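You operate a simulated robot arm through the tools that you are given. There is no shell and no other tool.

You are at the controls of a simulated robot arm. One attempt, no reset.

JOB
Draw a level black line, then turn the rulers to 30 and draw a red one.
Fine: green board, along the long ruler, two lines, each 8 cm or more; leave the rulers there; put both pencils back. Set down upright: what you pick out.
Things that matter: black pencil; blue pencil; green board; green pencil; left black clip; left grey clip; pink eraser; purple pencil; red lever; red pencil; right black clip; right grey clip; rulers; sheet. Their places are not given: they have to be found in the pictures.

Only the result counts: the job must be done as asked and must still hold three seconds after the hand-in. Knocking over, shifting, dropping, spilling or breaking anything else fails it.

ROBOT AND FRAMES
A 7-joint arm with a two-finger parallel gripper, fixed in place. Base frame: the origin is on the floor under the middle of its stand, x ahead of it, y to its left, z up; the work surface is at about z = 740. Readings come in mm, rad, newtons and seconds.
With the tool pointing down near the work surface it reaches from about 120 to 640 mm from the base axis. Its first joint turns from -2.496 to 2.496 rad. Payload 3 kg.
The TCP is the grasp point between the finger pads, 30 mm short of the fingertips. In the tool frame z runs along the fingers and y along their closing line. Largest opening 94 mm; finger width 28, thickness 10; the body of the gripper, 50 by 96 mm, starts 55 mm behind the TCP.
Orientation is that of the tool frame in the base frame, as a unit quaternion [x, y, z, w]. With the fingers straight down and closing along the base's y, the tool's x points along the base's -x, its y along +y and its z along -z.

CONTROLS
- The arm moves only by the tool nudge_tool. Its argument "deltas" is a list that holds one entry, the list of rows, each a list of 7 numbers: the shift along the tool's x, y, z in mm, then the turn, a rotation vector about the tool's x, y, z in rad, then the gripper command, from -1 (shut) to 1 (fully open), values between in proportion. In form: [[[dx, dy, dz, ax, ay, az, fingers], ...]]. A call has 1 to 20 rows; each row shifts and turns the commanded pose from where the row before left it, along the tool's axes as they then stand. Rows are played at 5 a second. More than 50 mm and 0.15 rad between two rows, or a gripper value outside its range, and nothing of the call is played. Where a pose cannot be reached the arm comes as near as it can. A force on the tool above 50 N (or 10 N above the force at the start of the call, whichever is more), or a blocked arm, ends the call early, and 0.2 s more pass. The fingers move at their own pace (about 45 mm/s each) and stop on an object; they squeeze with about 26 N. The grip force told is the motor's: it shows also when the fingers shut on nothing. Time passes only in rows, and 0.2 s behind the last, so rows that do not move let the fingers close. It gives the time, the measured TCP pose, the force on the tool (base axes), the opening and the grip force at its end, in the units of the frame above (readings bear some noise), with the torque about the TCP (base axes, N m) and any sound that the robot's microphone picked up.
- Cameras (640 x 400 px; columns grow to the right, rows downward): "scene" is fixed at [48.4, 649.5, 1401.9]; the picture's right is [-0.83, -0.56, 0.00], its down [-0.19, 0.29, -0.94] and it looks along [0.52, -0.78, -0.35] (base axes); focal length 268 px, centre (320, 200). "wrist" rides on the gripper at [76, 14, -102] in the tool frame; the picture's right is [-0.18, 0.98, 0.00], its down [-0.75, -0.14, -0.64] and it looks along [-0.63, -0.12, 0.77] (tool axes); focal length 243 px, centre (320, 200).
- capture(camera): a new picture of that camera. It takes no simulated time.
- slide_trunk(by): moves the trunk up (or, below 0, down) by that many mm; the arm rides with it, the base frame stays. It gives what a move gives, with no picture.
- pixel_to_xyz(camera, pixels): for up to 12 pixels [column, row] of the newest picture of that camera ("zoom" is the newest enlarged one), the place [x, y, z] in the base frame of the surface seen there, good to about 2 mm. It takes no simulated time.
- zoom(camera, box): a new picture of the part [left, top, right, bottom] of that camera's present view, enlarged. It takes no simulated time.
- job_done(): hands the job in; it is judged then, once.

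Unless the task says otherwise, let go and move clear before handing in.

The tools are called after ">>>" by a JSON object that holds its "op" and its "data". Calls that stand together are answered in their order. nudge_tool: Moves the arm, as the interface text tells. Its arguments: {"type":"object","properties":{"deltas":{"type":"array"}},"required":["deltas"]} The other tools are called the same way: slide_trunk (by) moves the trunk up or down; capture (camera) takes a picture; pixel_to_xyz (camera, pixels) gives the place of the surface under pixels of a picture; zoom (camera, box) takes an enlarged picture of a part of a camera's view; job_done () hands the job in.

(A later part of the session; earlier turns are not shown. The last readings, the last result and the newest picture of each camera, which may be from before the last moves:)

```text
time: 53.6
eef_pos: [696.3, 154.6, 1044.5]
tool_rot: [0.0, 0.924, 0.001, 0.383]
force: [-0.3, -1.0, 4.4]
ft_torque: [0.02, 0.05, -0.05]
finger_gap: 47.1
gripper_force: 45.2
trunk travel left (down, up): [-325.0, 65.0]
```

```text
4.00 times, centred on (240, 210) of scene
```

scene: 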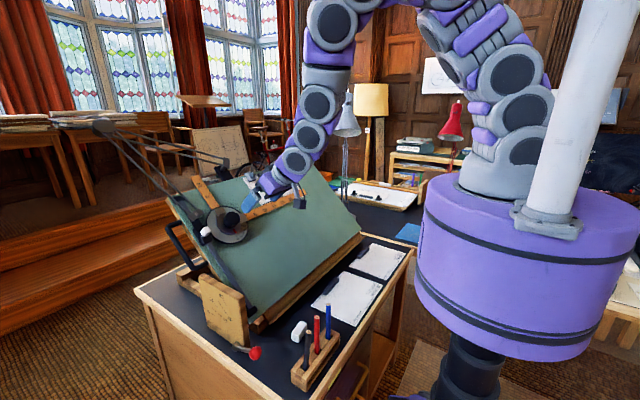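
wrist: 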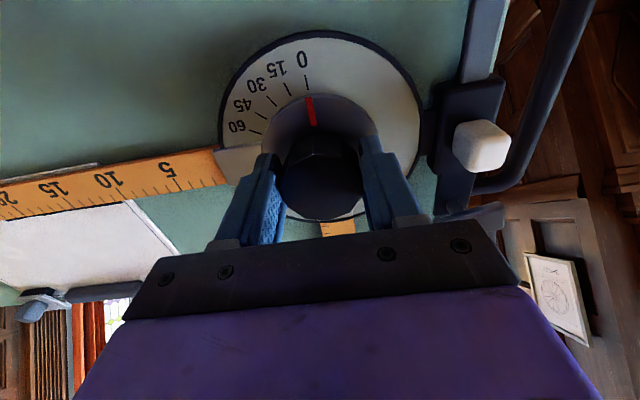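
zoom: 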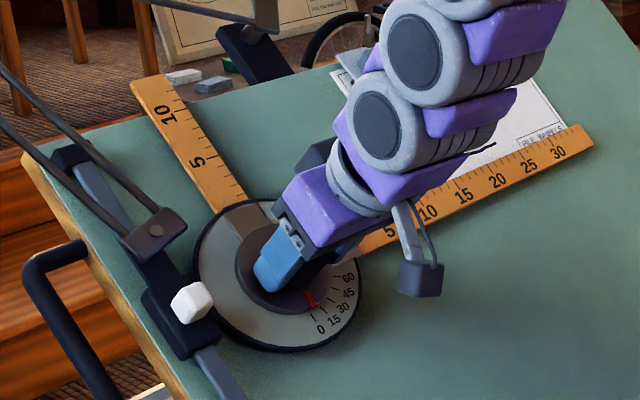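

The head and rulers slide freely along the rail (the title block appeared below the old ruler position). I'll slide the head down about 110 mm more so that at 30 the ruler clears the clips and bar.

>>> {"op": "nudge_tool", "data": {"deltas": [[[6, 0, 0, 0, 0, 0, -1], [10, 0, 0, 0, 0, 0, -1], [10, 0, 0, 0, 0, 0, -1], [10, 0, 0, 0, 0, 0, -1], [10, 0, 0, 0, 0, 0, -1], [10, 0, 0, 0, 0, 0, -1], [0, 0, 0, 0, 0, 0, -1]]]}}

>>> {"op": "zoom", "data": {"camera": "scene", "box": [160, 170, 320, 270]}}

```text
time: 55.2
eef_pos: [655.9, 155.9, 1005.5]
tool_rot: [0.0, 0.924, 0.0, 0.383]
force: [-2.5, 0.6, 2.4]
ft_torque: [0.06, -0.32, 0.0]
finger_gap: 47.2
gripper_force: 44.9
trunk travel left (down, up): [-325.0, 65.0]
```

```text
4.00 times, centred on (240, 220) of scene
```

zoom: 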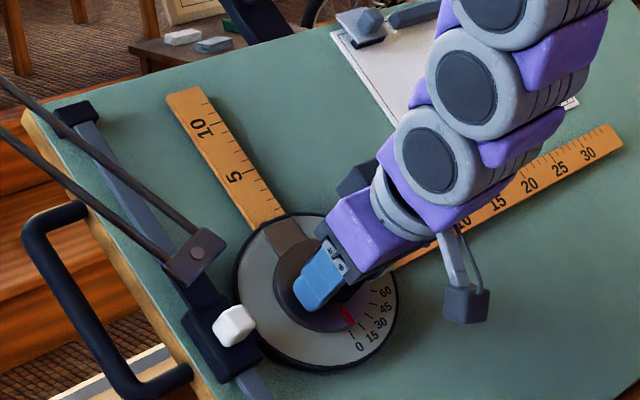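

Slid ~70 mm so far, forces small. I'll go on another 55 mm.

>>> {"op": "nudge_tool", "data": {"deltas": [[[8, 0, 0, 0, 0, 0, -1], [10, 0, 0, 0, 0, 0, -1], [10, 0, 0, 0, 0, 0, -1], [10, 0, 0, 0, 0, 0, -1], [10, 0, 0, 0, 0, 0, -1], [7, 0, 0, 0, 0, 0, -1], [0, 0, 0, 0, 0, 0, -1]]]}}

>>> {"op": "zoom", "data": {"camera": "scene", "box": [160, 170, 320, 270]}}

>>> {"op": "capture", "data": {"camera": "wrist"}}

```text
time: 56.8
eef_pos: [616.2, 154.5, 966.3]
tool_rot: [-0.001, 0.924, 0.001, 0.382]
force: [-8.5, 5.1, 2.3]
ft_torque: [0.15, -0.67, 0.15]
finger_gap: 47.1
gripper_force: 44.6
trunk travel left (down, up): [-325.0, 65.0]
```

```text
4.00 times, centred on (240, 220) of scene
```

zoom: 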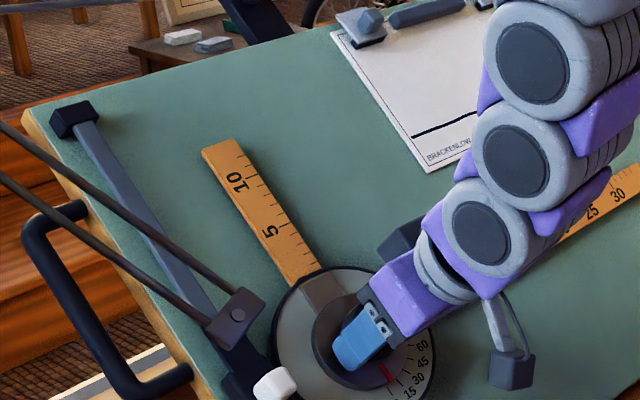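

```text
taken
```

wrist: 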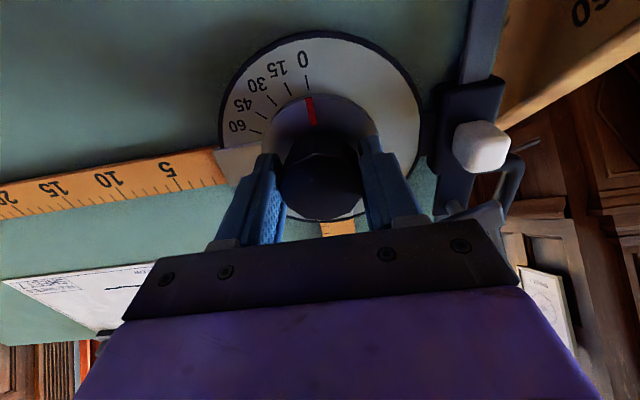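

Head slid ~126 mm. I'll relieve the small forces and turn the knob a first 0.1 rad (ruler's far end upward) to see how the head responds.

>>> {"op": "nudge_tool", "data": {"deltas": [[[0, 0.7, -1, 0, 0, 0, -1], [0, 0, 0, 0, 0, -0.05, -1], [0, 0, 0, 0, 0, -0.05, -1], [0, 0, 0, 0, 0, 0, -1]]]}}

>>> {"op": "capture", "data": {"camera": "wrist"}}

>>> {"op": "zoom", "data": {"camera": "scene", "box": [160, 170, 320, 270]}}

```text
time: 57.8
eef_pos: [615.8, 154.1, 967.2]
tool_rot: [-0.046, 0.923, -0.019, 0.381]
force: [-3.4, 0.0, -7.9]
ft_torque: [-0.12, 1.05, -0.1]
finger_gap: 47.2
gripper_force: 45.2
trunk travel left (down, up): [-325.0, 65.0]
```

```text
taken
```

wrist: 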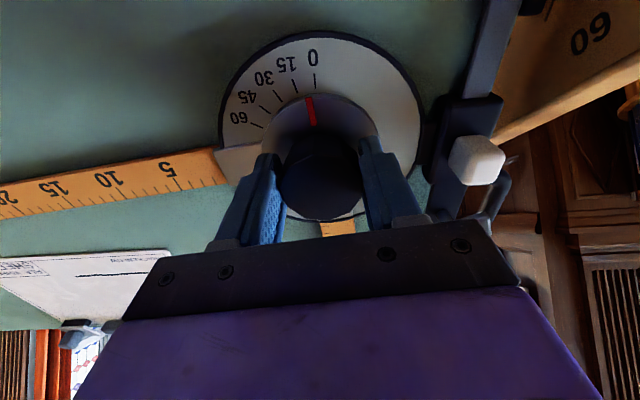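

```text
4.00 times, centred on (240, 220) of scene
```

zoom: 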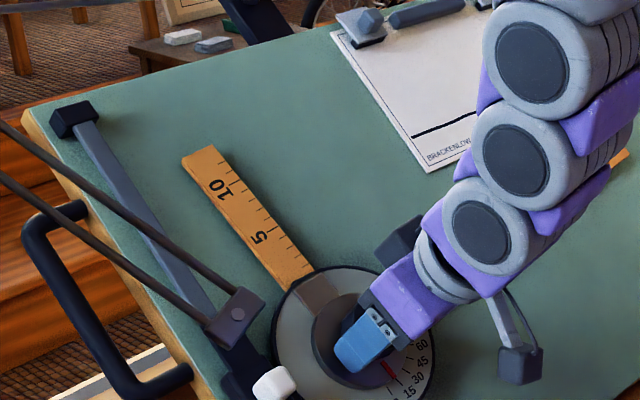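

The rulers turn with the knob and the index left 0 towards 15, as wanted. I'll continue by 0.2 rad and check the short ruler against the rail.

>>> {"op": "nudge_tool", "data": {"deltas": [[[0, 0, 0, 0, 0, -0.07, -1], [0, 0, 0, 0, 0, -0.07, -1], [0, 0, 0, 0, 0, -0.06, -1], [0, 0, 0, 0, 0, 0, -1]]]}}

>>> {"op": "zoom", "data": {"camera": "scene", "box": [160, 170, 320, 270]}}

>>> {"op": "capture", "data": {"camera": "wrist"}}

```text
time: 58.8
eef_pos: [617.8, 153.3, 967.8]
tool_rot: [-0.138, 0.914, -0.056, 0.378]
force: [2.9, -10.2, -10.4]
ft_torque: [-0.38, 0.33, -0.55]
finger_gap: 47.2
gripper_force: 45.0
trunk travel left (down, up): [-325.0, 65.0]
```

```text
4.00 times, centred on (240, 220) of scene
```

zoom: 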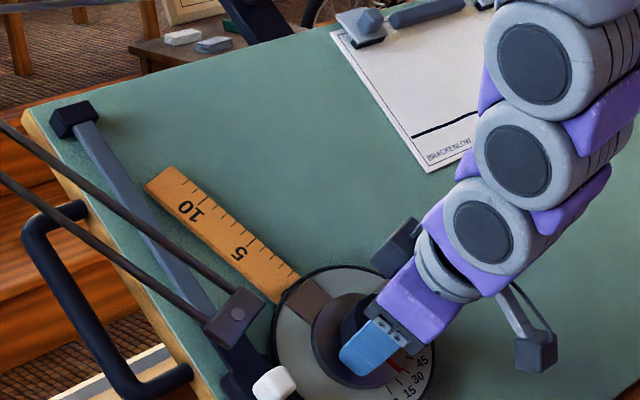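

```text
taken
```

wrist: 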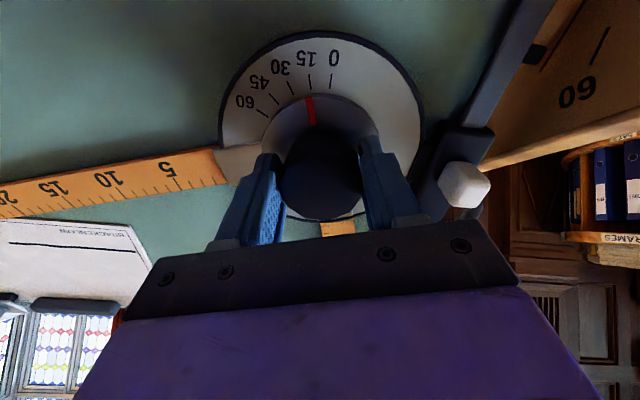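

The index is at ~17° and the short ruler's tip nears the rail. I'll relieve the side forces a little and continue in smaller steps, watching for contact with the rail.

>>> {"op": "nudge_tool", "data": {"deltas": [[[0.8, -1.0, 0.7, 0, 0, 0, -1], [0, 0, 0, 0, 0, -0.04, -1], [0, 0, 0, 0, 0, -0.04, -1], [0, 0, 0, 0, 0, 0, -1]]]}}

>>> {"op": "zoom", "data": {"camera": "scene", "box": [170, 190, 250, 240]}}

```text
time: 59.8
eef_pos: [616.0, 152.4, 967.7]
tool_rot: [-0.175, 0.907, -0.071, 0.377]
force: [2.3, -8.3, -1.5]
ft_torque: [-0.05, -0.15, -0.14]
finger_gap: 47.4
gripper_force: 45.7
trunk travel left (down, up): [-325.0, 65.0]
```

```text
8.00 times, centred on (210, 215) of scene
```

zoom: 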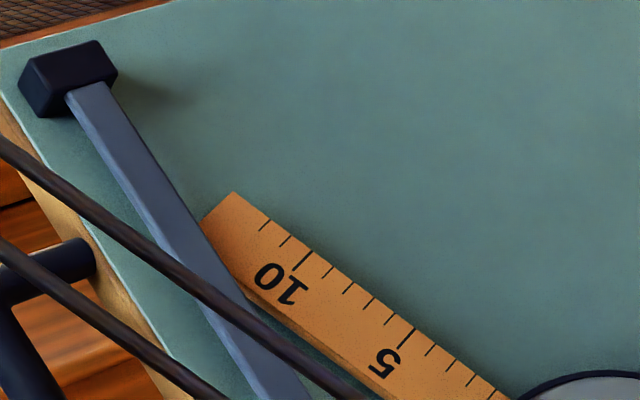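

The short ruler's tip is passing beneath the raised rail without a torque rise. I'll continue to about 29°.

>>> {"op": "nudge_tool", "data": {"deltas": [[[0.35, -0.9, 0, 0, 0, 0, -1], [0, 0, 0, 0, 0, -0.04, -1], [0, 0, 0, 0, 0, -0.04, -1], [0, 0, 0, 0, 0, -0.04, -1], [0, 0, 0, 0, 0, 0, -1]]]}}

>>> {"op": "zoom", "data": {"camera": "scene", "box": [170, 170, 330, 270]}}

>>> {"op": "zoom", "data": {"camera": "wrist", "box": [210, 20, 430, 160]}}

```text
time: 61.0
eef_pos: [616.9, 152.4, 965.5]
tool_rot: [-0.229, 0.895, -0.094, 0.371]
force: [1.2, -6.4, 2.6]
ft_torque: [-0.03, -0.41, -0.01]
finger_gap: 47.3
gripper_force: 44.6
trunk travel left (down, up): [-325.0, 65.0]
```

```text
4.00 times, centred on (250, 220) of scene
```

zoom: 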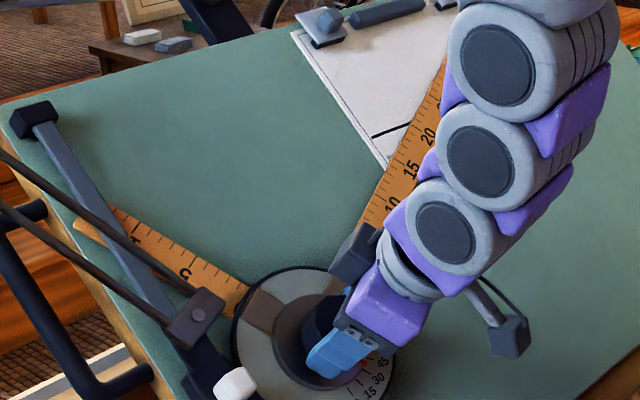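

```text
2.86 times, centred on (320, 90) of wrist
```

zoom: 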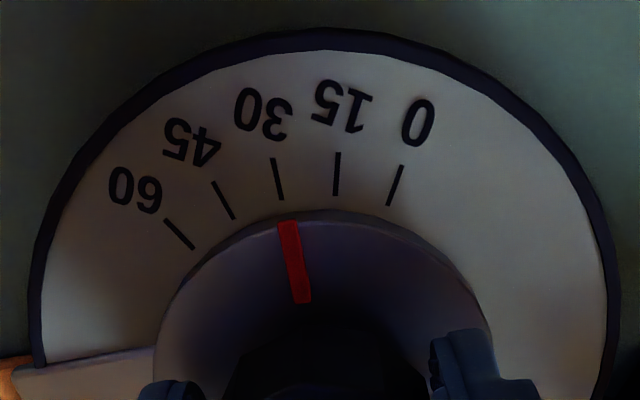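

The index is just short of 30 (tool turned 28.7°). I'll turn the last 1.35° and then check the angle.

>>> {"op": "nudge_tool", "data": {"deltas": [[[0.2, -0.4, 0, 0, 0, 0, -1], [0, 0, 0, 0, 0, -0.024, -1], [0, 0, 0, 0, 0, 0, -1], [0, 0, 0, 0, 0, 0, -1]]]}}

>>> {"op": "zoom", "data": {"camera": "wrist", "box": [210, 20, 430, 160]}}

```text
time: 62.0
eef_pos: [617.7, 153.2, 967.1]
tool_rot: [-0.24, 0.892, -0.098, 0.369]
force: [-1.8, -3.7, 4.6]
ft_torque: [0.07, -0.18, 0.04]
finger_gap: 47.2
gripper_force: 45.4
trunk travel left (down, up): [-325.0, 65.0]
```

```text
2.86 times, centred on (320, 90) of wrist
```

zoom: 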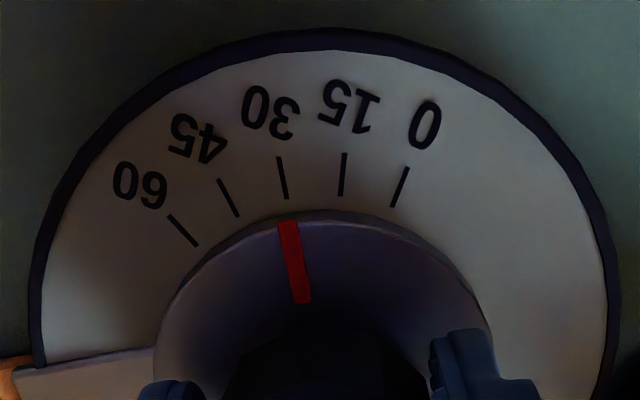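

The index sits on the 30 tick (tool turn 30.05°). I'll open the fingers gently and withdraw straight out.

>>> {"op": "nudge_tool", "data": {"deltas": [[[0, 0, 0, 0, 0, 0, 0.1], [0, 0, 0, 0, 0, 0, 0.3], [0, 0, 0, 0, 0, 0, 0.6], [0, 0, 0, 0, 0, 0, 0.6], [0, 0, 0, 0, 0, 0, 0.6]]]}}

>>> {"op": "nudge_tool", "data": {"deltas": [[[0, 0, -10, 0, 0, 0, 0.6], [0, 0, -20, 0, 0, 0, 0.6], [0, 0, -30, 0, 0, 0, 0.6], [0, 0, -40, 0, 0, 0, 0.6], [0, 0, -40, 0, 0, 0, 0.6], [0, 0, 0, 0, 0, 0, 0.6]]]}}

>>> {"op": "capture", "data": {"camera": "scene"}}

>>> {"op": "capture", "data": {"camera": "wrist"}}

```text
time: 63.2
eef_pos: [618.6, 152.8, 966.1]
tool_rot: [-0.239, 0.892, -0.099, 0.37]
force: [-0.3, 0.3, 0.0]
ft_torque: [0.01, -0.03, -0.03]
finger_gap: 75.2
gripper_force: 0.0
trunk travel left (down, up): [-325.0, 65.0]
```

```text
time: 64.6
eef_pos: [519.0, 152.3, 1064.9]
tool_rot: [-0.24, 0.892, -0.097, 0.37]
force: [-0.4, 0.0, 0.7]
ft_torque: [0.01, -0.04, -0.01]
finger_gap: 75.3
gripper_force: 0.0
trunk travel left (down, up): [-325.0, 65.0]
```

```text
taken
```

scene: 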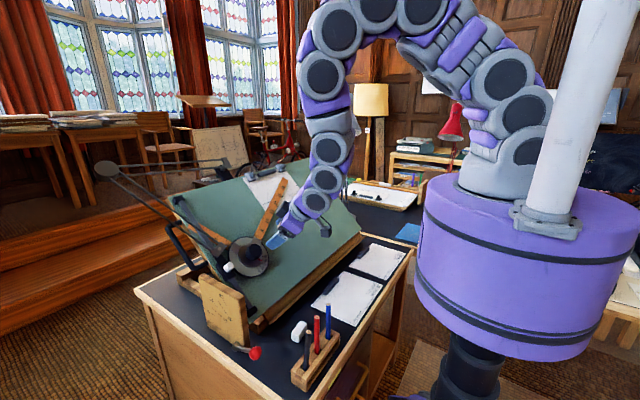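

```text
taken
```

wrist: 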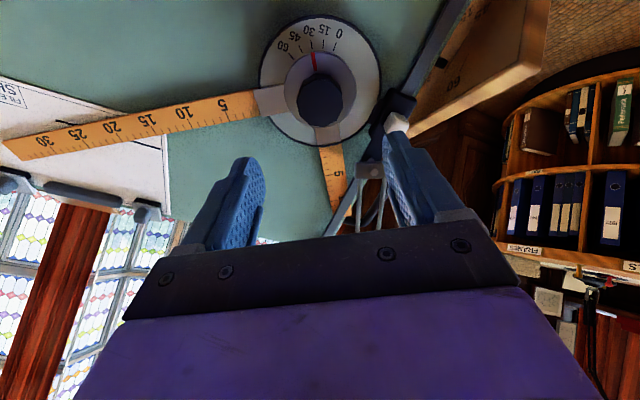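

The rulers stayed turned after release. I'll measure the long ruler's angle and edges now.

>>> {"op": "zoom", "data": {"camera": "scene", "box": [220, 160, 340, 250]}}

>>> {"op": "pixel_to_xyz", "data": {"camera": "zoom", "pixels": [[200, 310], [240, 235], [300, 130], [330, 90], [350, 95], [320, 150], [270, 240], [225, 325], [280, 150], [350, 100]]}}

```text
4.44 times, centred on (280, 205) of scene
```

zoom: 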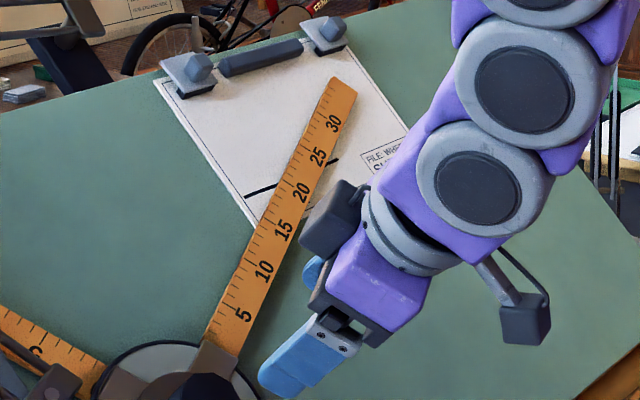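

```text
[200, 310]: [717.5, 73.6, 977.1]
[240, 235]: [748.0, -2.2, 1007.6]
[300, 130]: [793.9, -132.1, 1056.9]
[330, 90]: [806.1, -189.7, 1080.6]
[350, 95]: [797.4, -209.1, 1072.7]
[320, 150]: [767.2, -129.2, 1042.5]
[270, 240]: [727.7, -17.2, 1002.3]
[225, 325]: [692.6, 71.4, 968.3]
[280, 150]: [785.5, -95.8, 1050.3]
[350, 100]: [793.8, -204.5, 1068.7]
```

>>> {"op": "zoom", "data": {"camera": "scene", "box": [245, 212, 277, 232]}}

>>> {"op": "pixel_to_xyz", "data": {"camera": "zoom", "pixels": [[320, 200], [300, 200], [280, 200], [260, 200], [340, 200], [400, 200], [380, 200], [420, 200], [440, 200], [240, 200]]}}

>>> {"op": "zoom", "data": {"camera": "scene", "box": [270, 173, 302, 193]}}

>>> {"op": "pixel_to_xyz", "data": {"camera": "zoom", "pixels": [[320, 200], [300, 200], [280, 200], [260, 200], [240, 200], [220, 200], [200, 200], [180, 200], [340, 200], [160, 200]]}}

```text
16.00 times, centred on (261, 222) of scene
```

zoom: 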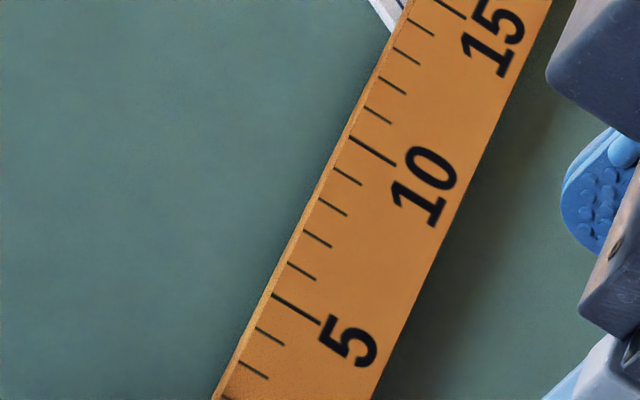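

```text
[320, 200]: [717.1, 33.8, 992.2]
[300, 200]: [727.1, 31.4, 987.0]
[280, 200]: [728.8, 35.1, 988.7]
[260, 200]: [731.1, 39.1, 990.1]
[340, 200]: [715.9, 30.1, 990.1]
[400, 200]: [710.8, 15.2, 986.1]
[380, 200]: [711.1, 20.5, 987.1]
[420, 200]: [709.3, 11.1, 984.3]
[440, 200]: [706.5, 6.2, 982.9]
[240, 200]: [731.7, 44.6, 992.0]
```

```text
16.00 times, centred on (286, 183) of scene
```

zoom: 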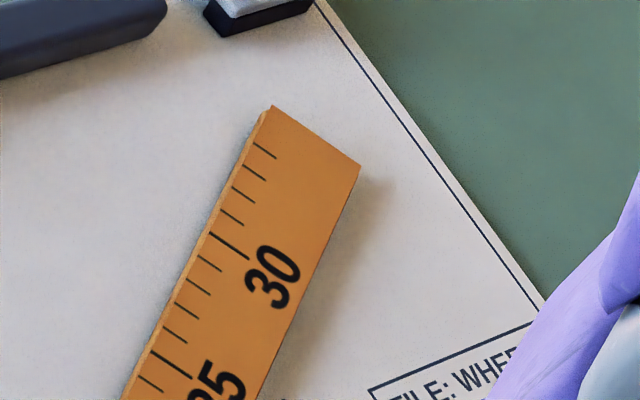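

```text
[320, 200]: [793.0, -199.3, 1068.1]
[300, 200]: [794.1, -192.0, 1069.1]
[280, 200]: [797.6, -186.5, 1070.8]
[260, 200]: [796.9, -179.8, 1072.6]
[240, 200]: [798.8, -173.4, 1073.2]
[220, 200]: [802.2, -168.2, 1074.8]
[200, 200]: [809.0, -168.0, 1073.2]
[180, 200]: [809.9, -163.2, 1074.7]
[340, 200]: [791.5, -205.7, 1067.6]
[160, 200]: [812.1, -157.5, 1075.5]
```

The long ruler measures 30.0° ± 0.4° and the upper edge passes v≈1288 at y=-100. Now the red pencil: I'll unroll the tool, bring it upright and go above the red pencil.

>>> {"op": "nudge_tool", "data": {"deltas": [[[0, 0, 0, 0, 0, 0.131, 0.4], [0, 0, 0, 0, 0, 0.131, 0.2], [0, 0, 0, 0, 0, 0.131, 0], [0, 0, 0, 0, 0, 0.131, -0.1], [0, 0, 0, 0, 0.131, 0, -0.1], [0, 0, 0, 0, 0.131, 0, -0.1], [0, 0, 0, 0, 0.131, 0, -0.1], [0, 0, 0, 0, 0.131, 0, -0.1], [0, 0, 0, 0, 0.131, 0, -0.1], [0, 0, 0, 0, 0.131, 0, -0.1], [34, 12.6, 0, 0, 0, 0, -0.1], [34, 12.6, 0, 0, 0, 0, -0.1], [34, 12.6, 0, 0, 0, 0, -0.1], [34, 12.6, 0, 0, 0, 0, -0.1], [34, 12.6, 0, 0, 0, 0, -0.1], [0, 0, 0, 0, 0, 0, -0.1], [0, 0, 0, 0, 0, 0, -0.1]]]}}

>>> {"op": "zoom", "data": {"camera": "wrist", "box": [180, 40, 380, 165]}}

>>> {"op": "zoom", "data": {"camera": "scene", "box": [190, 150, 320, 240]}}

```text
time: 68.2
eef_pos: [347.7, 216.4, 1065.7]
tool_rot: [0.0, 1.0, 0.001, 0.0]
force: [-0.5, 0.1, 0.1]
ft_torque: [-0.01, 0.03, 0.01]
finger_gap: 42.3
gripper_force: 0.1
trunk travel left (down, up): [-325.0, 65.0]
```

```text
3.20 times, centred on (280, 102) of wrist
```

zoom: 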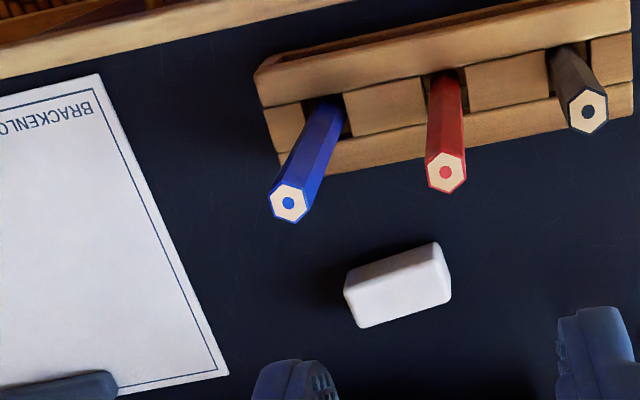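

```text
4.44 times, centred on (255, 195) of scene
```

zoom: 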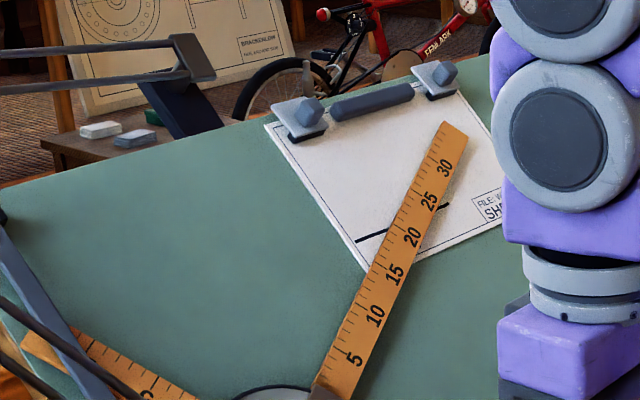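

>>> {"op": "zoom", "data": {"camera": "wrist", "box": [180, 40, 380, 165]}}

>>> {"op": "pixel_to_xyz", "data": {"camera": "zoom", "pixels": [[446, 172], [588, 112], [288, 203], [445, 120], [565, 70], [330, 130]]}}

>>> {"op": "pixel_to_xyz", "data": {"camera": "scene", "pixels": [[317, 317], [307, 332], [328, 304]]}}

```text
3.20 times, centred on (280, 102) of wrist
```

zoom: 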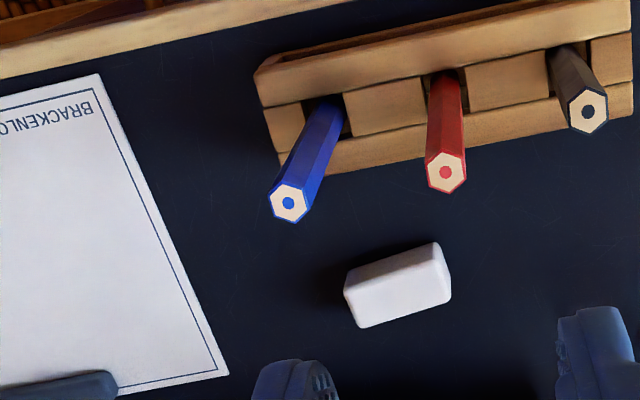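

```text
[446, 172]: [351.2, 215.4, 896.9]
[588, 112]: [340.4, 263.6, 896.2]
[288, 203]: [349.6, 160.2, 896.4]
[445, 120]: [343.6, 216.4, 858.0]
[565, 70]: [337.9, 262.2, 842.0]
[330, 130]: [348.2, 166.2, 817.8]
```

```text
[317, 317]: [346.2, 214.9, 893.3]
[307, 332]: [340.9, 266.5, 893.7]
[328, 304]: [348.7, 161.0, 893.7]
```

Red pencil at ≈ (349,215.2). I'll descend onto it with the 42 mm opening.

>>> {"op": "nudge_tool", "data": {"deltas": [[[-1, -1, 40, 0, 0, 0, -0.1], [0, 0, 40, 0, 0, 0, -0.1], [0, 0, 40, 0, 0, 0, -0.1], [0, 0, 35, 0, 0, 0, -0.1], [0, 0, 30, 0, 0, 0, -0.1], [0, 0, 26, 0, 0, 0, -0.1], [0, 0, 0, 0, 0, 0, -0.1], [0, 0, 0, 0, 0, 0, -0.1]]]}}

>>> {"op": "capture", "data": {"camera": "wrist"}}

>>> {"op": "zoom", "data": {"camera": "scene", "box": [270, 290, 360, 390]}}

```text
time: 70.0
eef_pos: [348.1, 214.4, 854.4]
tool_rot: [0.0, 1.0, 0.001, 0.0]
force: [0.2, -0.1, -0.7]
ft_torque: [0.0, 0.02, -0.01]
finger_gap: 42.4
gripper_force: 0.1
trunk travel left (down, up): [-325.0, 65.0]
```

```text
taken
```

wrist: 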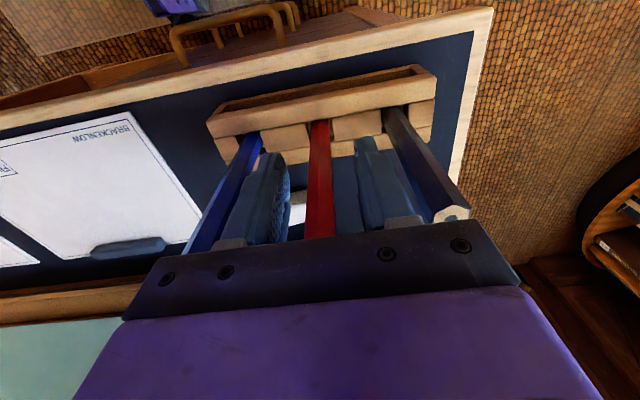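

```text
4.00 times, centred on (315, 340) of scene
```

zoom: 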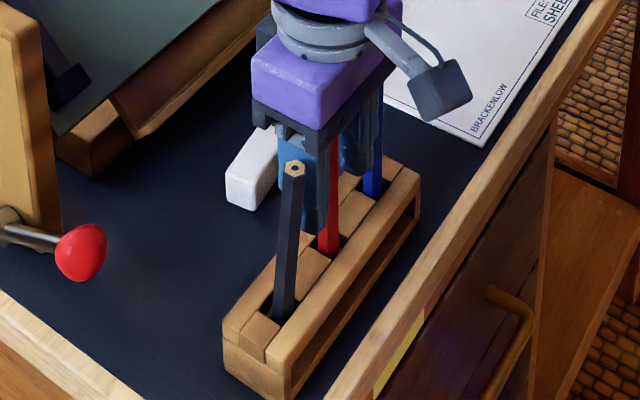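

The red pencil is between the fingers, black pencil clear. I'll close and lift.

>>> {"op": "nudge_tool", "data": {"deltas": [[[0, 0, 0, 0, 0, 0, -0.6], [0, 0, 0, 0, 0, 0, -1], [0, 0, 0, 0, 0, 0, -1], [0, 0, 0, 0, 0, 0, -1], [0, 0, 0, 0, 0, 0, -1]]]}}

>>> {"op": "nudge_tool", "data": {"deltas": [[[0, 0, -8, 0, 0, 0, -1], [0, 0, -12, 0, 0, 0, -1], [0, 0, -15, 0, 0, 0, -1], [0, 0, -20, 0, 0, 0, -1], [0, 0, -25, 0, 0, 0, -1], [0, 0, -30, 0, 0, 0, -1], [0, 0, -30, 0, 0, 0, -1], [0, 0, 0, 0, 0, 0, -1], [0, 0, 0, 0, 0, 0, -1]]]}}

>>> {"op": "zoom", "data": {"camera": "scene", "box": [270, 290, 360, 390]}}

>>> {"op": "zoom", "data": {"camera": "wrist", "box": [180, 40, 380, 165]}}

```text
time: 71.2
eef_pos: [348.5, 214.8, 853.3]
tool_rot: [0.0, 1.0, 0.001, 0.001]
force: [0.5, -0.4, 0.4]
ft_torque: [0.01, 0.01, -0.01]
finger_gap: 13.6
gripper_force: 26.2
trunk travel left (down, up): [-325.0, 65.0]
```

```text
time: 73.2
eef_pos: [348.9, 215.6, 994.7]
tool_rot: [0.0, 1.0, 0.001, 0.001]
force: [-0.8, -0.4, -0.1]
ft_torque: [0.01, 0.01, 0.0]
finger_gap: 13.6
gripper_force: 26.6
trunk travel left (down, up): [-325.0, 65.0]
```

```text
4.00 times, centred on (315, 340) of scene
```

zoom: 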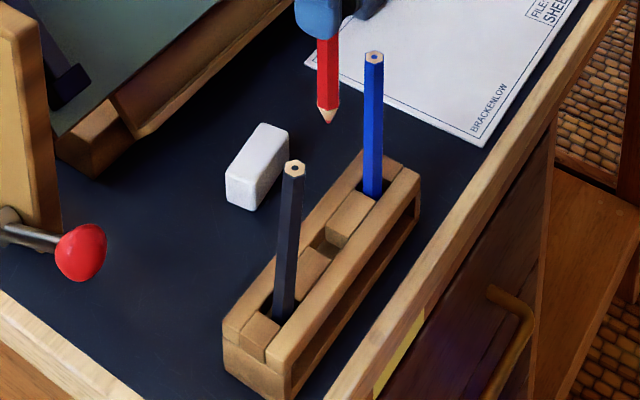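

```text
3.20 times, centred on (280, 102) of wrist
```

zoom: 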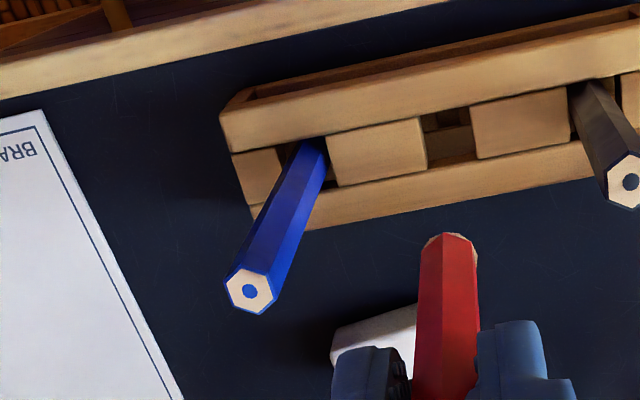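

The red pencil is out. I'll look into its empty hole for how pencils are held upright.

>>> {"op": "zoom", "data": {"camera": "wrist", "box": [295, 60, 345, 95]}}

>>> {"op": "pixel_to_xyz", "data": {"camera": "zoom", "pixels": [[320, 200], [250, 200], [300, 250], [280, 150], [320, 120], [350, 200], [300, 180], [230, 150], [270, 220], [340, 240]]}}

>>> {"op": "zoom", "data": {"camera": "scene", "box": [302, 340, 334, 360]}}

```text
11.43 times, centred on (320, 78) of wrist
```

zoom: 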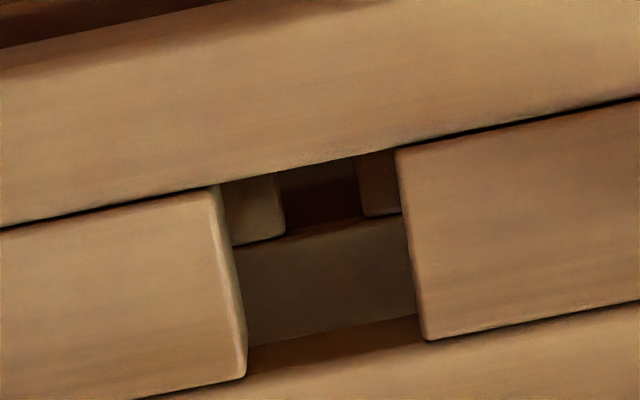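

```text
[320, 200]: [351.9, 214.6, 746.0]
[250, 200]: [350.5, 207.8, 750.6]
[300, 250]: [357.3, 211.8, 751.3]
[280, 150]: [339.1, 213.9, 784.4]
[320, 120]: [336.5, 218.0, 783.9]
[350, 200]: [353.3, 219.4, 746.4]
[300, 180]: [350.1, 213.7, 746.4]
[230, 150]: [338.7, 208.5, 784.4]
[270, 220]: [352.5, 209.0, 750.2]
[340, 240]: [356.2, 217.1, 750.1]
```

```text
16.00 times, centred on (318, 350) of scene
```

zoom: 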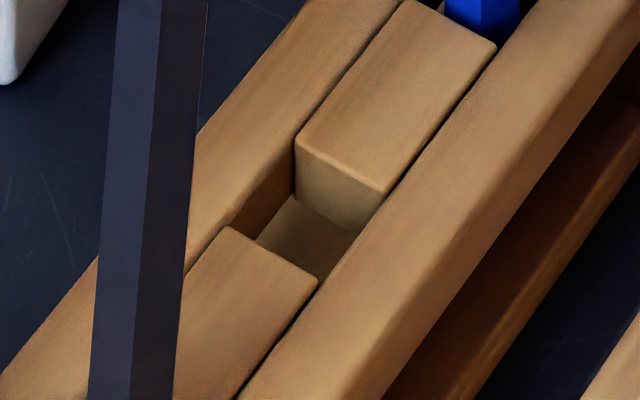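

The hole has a small tip recess at the bottom (floor z≈746), so the black pencil is seated properly. Now I'll measure the red tip.

>>> {"op": "zoom", "data": {"camera": "scene", "box": [302, 307, 334, 327]}}

>>> {"op": "pixel_to_xyz", "data": {"camera": "zoom", "pixels": [[320, 200], [315, 260], [312, 270], [315, 250], [318, 230], [305, 150]]}}

```text
16.00 times, centred on (318, 317) of scene
```

zoom: 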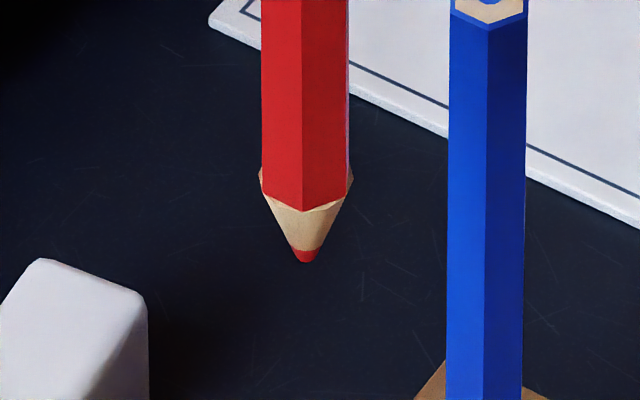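

```text
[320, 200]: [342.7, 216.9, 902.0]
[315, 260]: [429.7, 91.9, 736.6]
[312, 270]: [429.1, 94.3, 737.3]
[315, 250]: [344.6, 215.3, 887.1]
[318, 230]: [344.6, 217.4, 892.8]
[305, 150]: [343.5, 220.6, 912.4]
```

Red tip is ~109 mm beyond the TCP. I'll carry it to a hover above the lower-left start of the red line on the sheet with 35° tilt.

>>> {"op": "nudge_tool", "data": {"deltas": [[[-10, -10, -40, 0, 0, 0, -1], [-26, -31, -25, 0, 0, 0, -1], [-29, -35.3, -15, 0, 0, 0, -1], [-29, -35.3, -15, 0, 0, 0, -1], [-29, -35.3, -15, 0, 0, 0, -1], [-29, -35.3, -15, 0, 0, 0, -1], [-29, -35.3, -15, 0, 0, 0, -1], [-30, -36, -15, 0, 0, 0, -1], [0, 0, 0, 0, -0.1018, 0, -1], [0, 0, 0, 0, -0.1018, 0, -1], [0, 0, 0, 0, -0.1018, 0, -1], [0, 0, 0, 0, -0.1018, 0, -1], [0, 0, 0, 0, -0.1018, 0, -1], [0, 0, 0, 0, -0.1018, 0, -1], [-26.8, 0, 22.6, 0, 0, 0, -1], [-26.8, 0, 22.6, 0, 0, 0, -1], [-20, 0, 17, 0, 0, 0, -1], [0, 0, 0, 0, 0, 0, -1], [0, 0, 0, 0, 0, 0, -1]]]}}

>>> {"op": "zoom", "data": {"camera": "scene", "box": [220, 160, 320, 225]}}

>>> {"op": "capture", "data": {"camera": "wrist"}}

```text
time: 77.2
eef_pos: [655.9, -38.9, 1140.3]
tool_rot: [0.0, 0.954, 0.001, 0.3]
force: [0.1, 0.1, -0.7]
ft_torque: [0.04, -0.03, 0.0]
finger_gap: 13.4
gripper_force: 26.2
trunk travel left (down, up): [-325.0, 65.0]
```

```text
6.15 times, centred on (270, 192) of scene
```

zoom: 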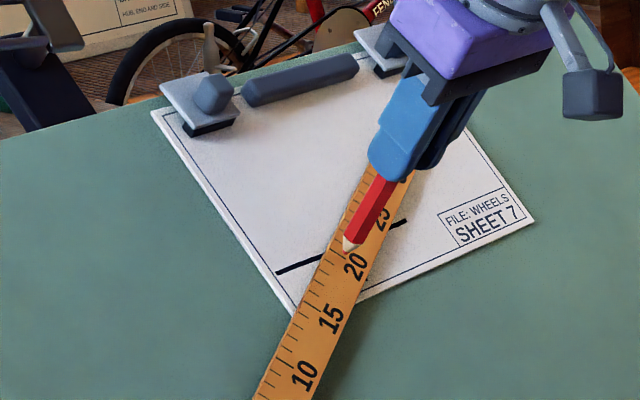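

```text
taken
```

wrist: 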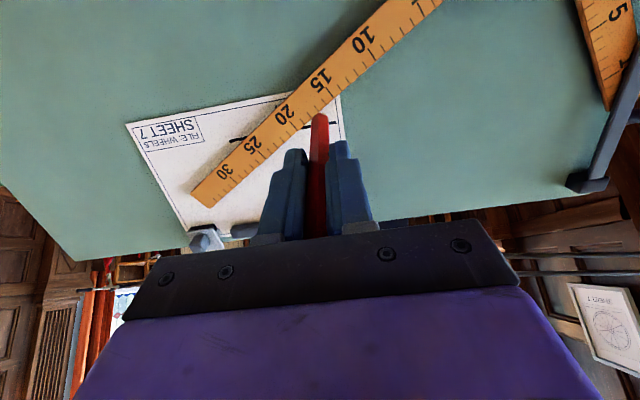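

The sheet is fully visible ("SHEET 7") with the ruler across it. I'll measure the red tip here and the ruler's upper edge near the planned start and end.

>>> {"op": "zoom", "data": {"camera": "scene", "box": [262, 187, 294, 207]}}

>>> {"op": "pixel_to_xyz", "data": {"camera": "zoom", "pixels": [[320, 200], [326, 200], [332, 195]]}}

```text
16.00 times, centred on (278, 197) of scene
```

zoom: 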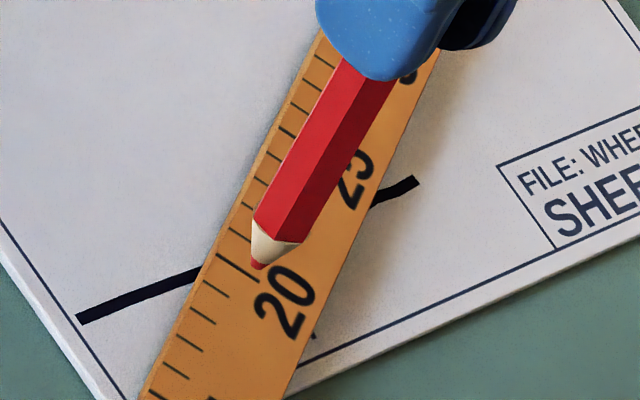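

```text
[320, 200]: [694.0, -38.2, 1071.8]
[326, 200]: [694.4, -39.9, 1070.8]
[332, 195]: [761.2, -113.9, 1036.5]
```

>>> {"op": "pixel_to_xyz", "data": {"camera": "zoom", "pixels": [[259, 266], [262, 258], [268, 245], [185, 330], [190, 320], [150, 390], [205, 290], [165, 365], [270, 160], [300, 100], [140, 380], [100, 310]]}}

```text
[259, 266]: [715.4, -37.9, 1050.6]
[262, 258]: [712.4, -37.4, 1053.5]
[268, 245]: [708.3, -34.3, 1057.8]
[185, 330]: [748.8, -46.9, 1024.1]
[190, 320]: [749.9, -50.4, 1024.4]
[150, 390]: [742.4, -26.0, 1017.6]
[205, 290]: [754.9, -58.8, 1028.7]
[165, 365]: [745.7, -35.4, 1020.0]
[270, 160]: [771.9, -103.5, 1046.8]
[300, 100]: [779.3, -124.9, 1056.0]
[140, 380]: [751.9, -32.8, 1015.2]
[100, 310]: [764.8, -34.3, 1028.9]
```

Red tip: v≈1248.7, 52.8 mm above the board. I'll bring it to v≈1257.7 (about 5 mm beyond the ruler edge at y=-38), 12 mm above the board, and check.

>>> {"op": "nudge_tool", "data": {"deltas": [[[-6, 0, 6, 0, 0, 0, -1], [-4, 0, 11, 0, 0, 0, -1], [-3, 0, 11, 0, 0, 0, -1], [-2.9, 0, 10.6, 0, 0, 0, -1], [0, 0, 0, 0, 0, 0, -1], [0, 0, 0, 0, 0, 0, -1]]]}}

>>> {"op": "zoom", "data": {"camera": "scene", "box": [255, 192, 287, 212]}}

>>> {"op": "zoom", "data": {"camera": "wrist", "box": [270, 70, 370, 140]}}

```text
time: 78.6
eef_pos: [690.3, -39.8, 1117.9]
tool_rot: [0.001, 0.954, 0.001, 0.3]
force: [0.3, -0.4, -0.3]
ft_torque: [0.0, 0.01, 0.01]
finger_gap: 13.6
gripper_force: 26.0
trunk travel left (down, up): [-325.0, 65.0]
```

```text
16.00 times, centred on (271, 202) of scene
```

zoom: 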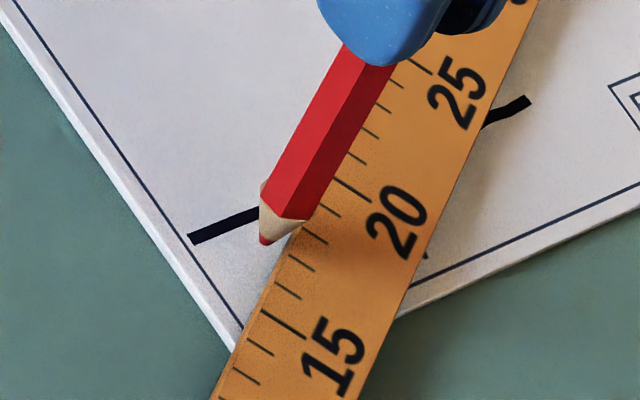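

```text
5.71 times, centred on (320, 105) of wrist
```

zoom: 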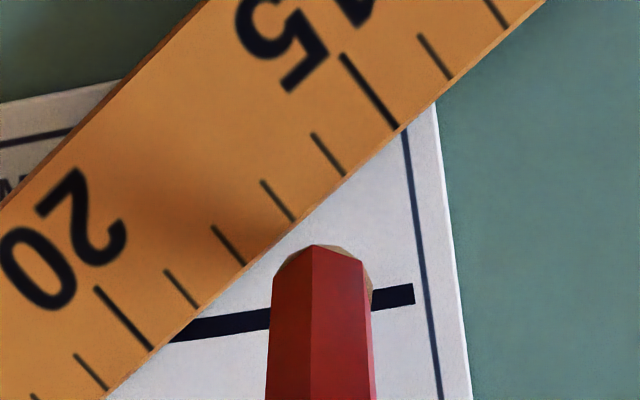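

>>> {"op": "zoom", "data": {"camera": "scene", "box": [255, 192, 287, 212]}}

>>> {"op": "pixel_to_xyz", "data": {"camera": "zoom", "pixels": [[265, 241], [268, 235], [274, 220], [285, 270], [275, 285], [290, 255], [265, 310], [250, 290], [240, 350], [305, 235]]}}

```text
16.00 times, centred on (271, 202) of scene
```

zoom: 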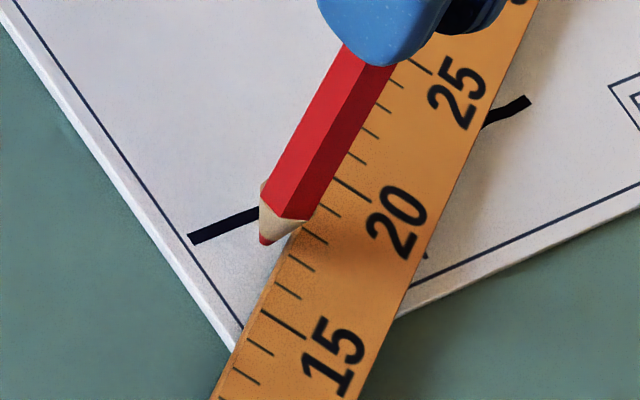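

```text
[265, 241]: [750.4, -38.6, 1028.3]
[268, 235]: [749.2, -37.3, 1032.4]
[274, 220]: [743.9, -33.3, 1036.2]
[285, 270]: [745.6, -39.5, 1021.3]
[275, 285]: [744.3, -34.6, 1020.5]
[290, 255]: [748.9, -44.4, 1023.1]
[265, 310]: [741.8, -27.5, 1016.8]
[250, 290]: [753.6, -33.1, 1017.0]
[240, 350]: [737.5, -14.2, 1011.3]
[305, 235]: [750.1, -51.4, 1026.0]
```

Tip at v=1257.7, 9.7 mm above the sheet, about 6 mm off the ruler edge. I'll lower it to ~1.5 mm above the sheet.

>>> {"op": "nudge_tool", "data": {"deltas": [[[0, 0, 2.1, 0, 0, 0, -1], [0, 0, 2.1, 0, 0, 0, -1], [0, 0, 2.1, 0, 0, 0, -1], [0, 0, 1.5, 0, 0, 0, -1], [0, 0, 0, 0, 0, 0, -1], [0, 0, 0, 0, 0, 0, -1]]]}}

>>> {"op": "zoom", "data": {"camera": "scene", "box": [255, 192, 287, 212]}}

```text
time: 80.0
eef_pos: [694.5, -39.2, 1111.5]
tool_rot: [0.0, 0.954, 0.001, 0.301]
force: [-0.3, -0.2, 1.8]
ft_torque: [-0.03, -0.07, -0.02]
finger_gap: 13.7
gripper_force: 25.9
trunk travel left (down, up): [-325.0, 65.0]
```

```text
16.00 times, centred on (271, 202) of scene
```

zoom: 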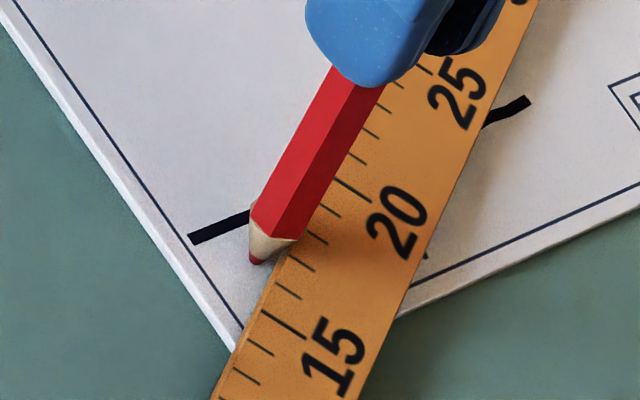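

>>> {"op": "nudge_tool", "data": {"deltas": [[[-0.09, 0, 0.5, 0, 0, 0, -1], [0, 0, 0, 0, 0, 0, -1]]]}}

>>> {"op": "nudge_tool", "data": {"deltas": [[[-0.09, 0, 0.5, 0, 0, 0, -1], [0, 0, 0, 0, 0, 0, -1]]]}}

```text
time: 80.6
eef_pos: [695.2, -40.3, 1112.3]
tool_rot: [0.001, 0.954, 0.001, 0.301]
force: [-2.6, -0.8, 2.7]
ft_torque: [0.0, 0.01, -0.03]
finger_gap: 13.8
gripper_force: 25.8
trunk travel left (down, up): [-325.0, 65.0]
```

```text
time: 81.2
eef_pos: [694.6, -39.9, 1110.9]
tool_rot: [0.0, 0.954, 0.001, 0.301]
force: [-5.3, -1.0, 6.1]
ft_torque: [-0.04, 0.01, 0.0]
finger_gap: 13.5
gripper_force: 26.4
trunk travel left (down, up): [-325.0, 65.0]
```

Contact with ~8 N normal force. I'll ease 0.2 mm and draw the first 20 mm up along the 30° direction.

>>> {"op": "nudge_tool", "data": {"deltas": [[[0.03, 0, -0.2, 0, 0, 0, -1], [-2.463, -4.33, -0.433, 0, 0, 0, -1], [-2.463, -4.33, -0.433, 0, 0, 0, -1], [-2.463, -4.33, -0.433, 0, 0, 0, -1], [-2.463, -4.33, -0.433, 0, 0, 0, -1]]]}}

>>> {"op": "zoom", "data": {"camera": "scene", "box": [255, 190, 287, 210]}}

>>> {"op": "zoom", "data": {"camera": "wrist", "box": [250, 70, 390, 160]}}

```text
time: 82.4
eef_pos: [702.1, -57.1, 1119.0]
tool_rot: [-0.001, 0.954, 0.001, 0.3]
force: [-4.9, 2.8, 1.3]
ft_torque: [0.2, 0.3, 0.13]
finger_gap: 13.6
gripper_force: 25.8
trunk travel left (down, up): [-325.0, 65.0]
```

```text
16.00 times, centred on (271, 200) of scene
```

zoom: 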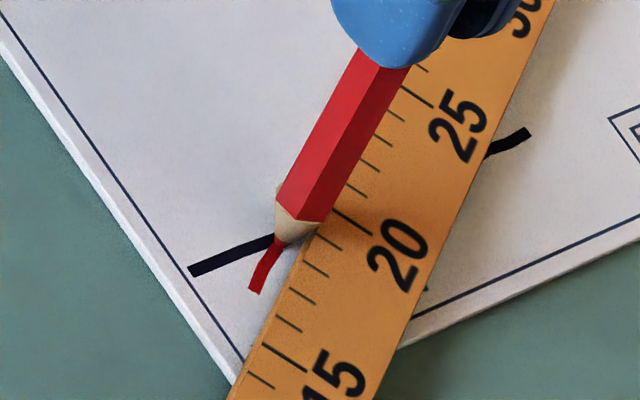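

```text
4.44 times, centred on (320, 115) of wrist
```

zoom: 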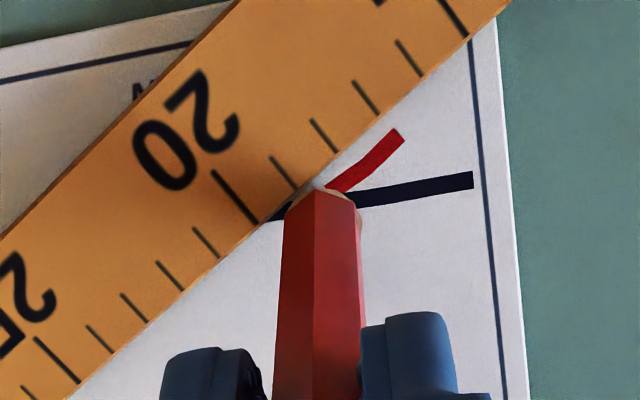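

Red marks appear parallel to the ruler edge, force fine (~4.4 N normal). I'll continue the stroke.

>>> {"op": "nudge_tool", "data": {"deltas": [[[-2.463, -4.33, -0.433, 0, 0, 0, -1], [-2.463, -4.33, -0.433, 0, 0, 0, -1], [-2.463, -4.33, -0.433, 0, 0, 0, -1], [-2.463, -4.33, -0.433, 0, 0, 0, -1], [-2.463, -4.33, -0.433, 0, 0, 0, -1], [-2.463, -4.33, -0.433, 0, 0, 0, -1], [-2.463, -4.33, -0.433, 0, 0, 0, -1]]]}}

>>> {"op": "zoom", "data": {"camera": "scene", "box": [255, 180, 295, 210]}}

>>> {"op": "zoom", "data": {"camera": "wrist", "box": [250, 40, 410, 160]}}

```text
time: 84.0
eef_pos: [716.0, -85.0, 1129.9]
tool_rot: [0.0, 0.954, 0.0, 0.3]
force: [-9.5, 3.7, 4.8]
ft_torque: [0.34, 0.49, 0.23]
finger_gap: 13.6
gripper_force: 25.8
trunk travel left (down, up): [-325.0, 65.0]
```

```text
13.33 times, centred on (275, 195) of scene
```

zoom: 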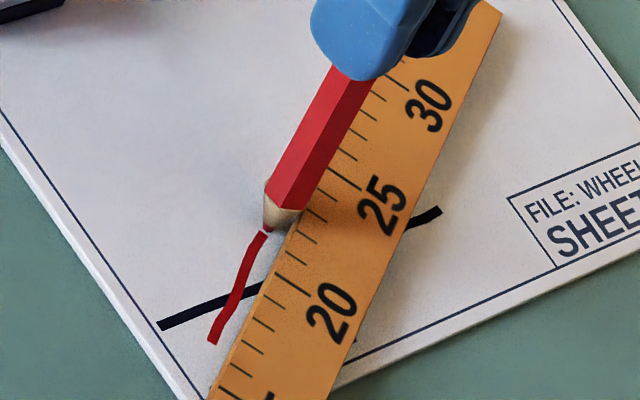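

```text
3.33 times, centred on (330, 100) of wrist
```

zoom: 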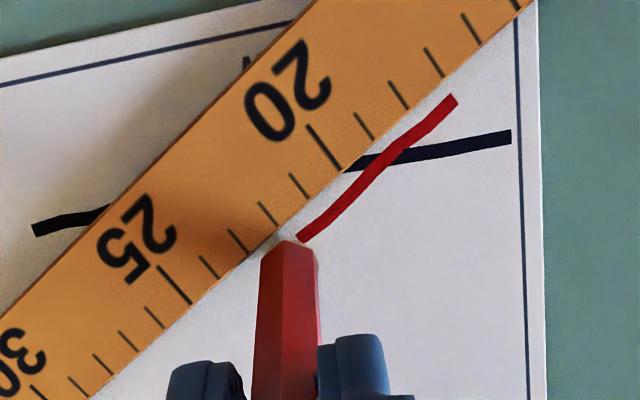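

The red line follows the ruler (slopes 0.90 vs 0.89 in the wrist zoom). Force rose to ~10 N, so I'll ease 0.5 mm and go on.

>>> {"op": "nudge_tool", "data": {"deltas": [[[-2.4, -4.33, -0.83, 0, 0, 0, -1], [-2.45, -4.33, -0.5, 0, 0, 0, -1], [-2.45, -4.33, -0.46, 0, 0, 0, -1], [-2.45, -4.33, -0.46, 0, 0, 0, -1], [-2.45, -4.33, -0.46, 0, 0, 0, -1], [-2.45, -4.33, -0.46, 0, 0, 0, -1], [-2.45, -4.33, -0.46, 0, 0, 0, -1]]]}}

>>> {"op": "zoom", "data": {"camera": "scene", "box": [255, 175, 295, 205]}}

>>> {"op": "zoom", "data": {"camera": "wrist", "box": [250, 20, 450, 160]}}

```text
time: 85.6
eef_pos: [728.1, -117.5, 1143.4]
tool_rot: [0.001, 0.954, 0.001, 0.301]
force: [-5.7, 3.0, 3.9]
ft_torque: [0.22, 0.25, 0.15]
finger_gap: 13.8
gripper_force: 25.9
trunk travel left (down, up): [-325.0, 65.0]
```

```text
13.33 times, centred on (275, 190) of scene
```

zoom: 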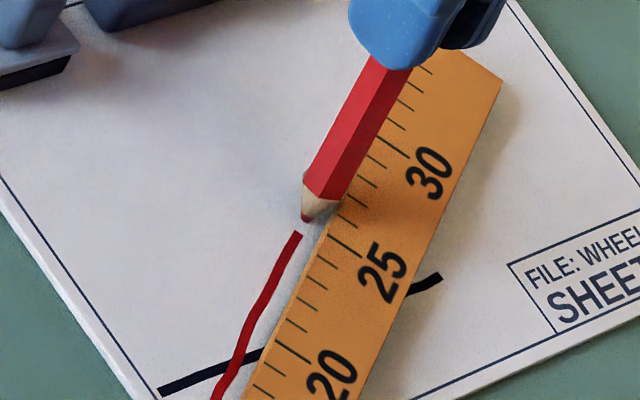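

```text
2.86 times, centred on (350, 90) of wrist
```

zoom: 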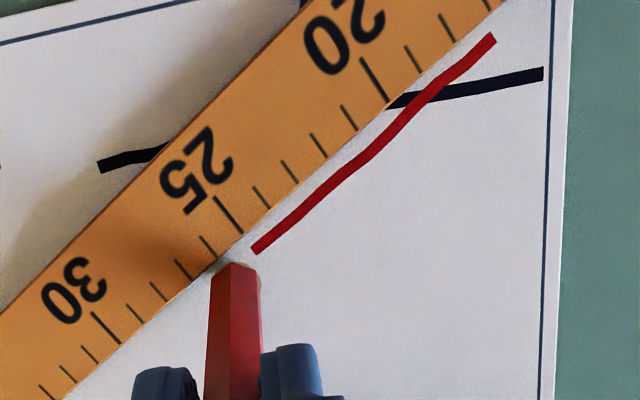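

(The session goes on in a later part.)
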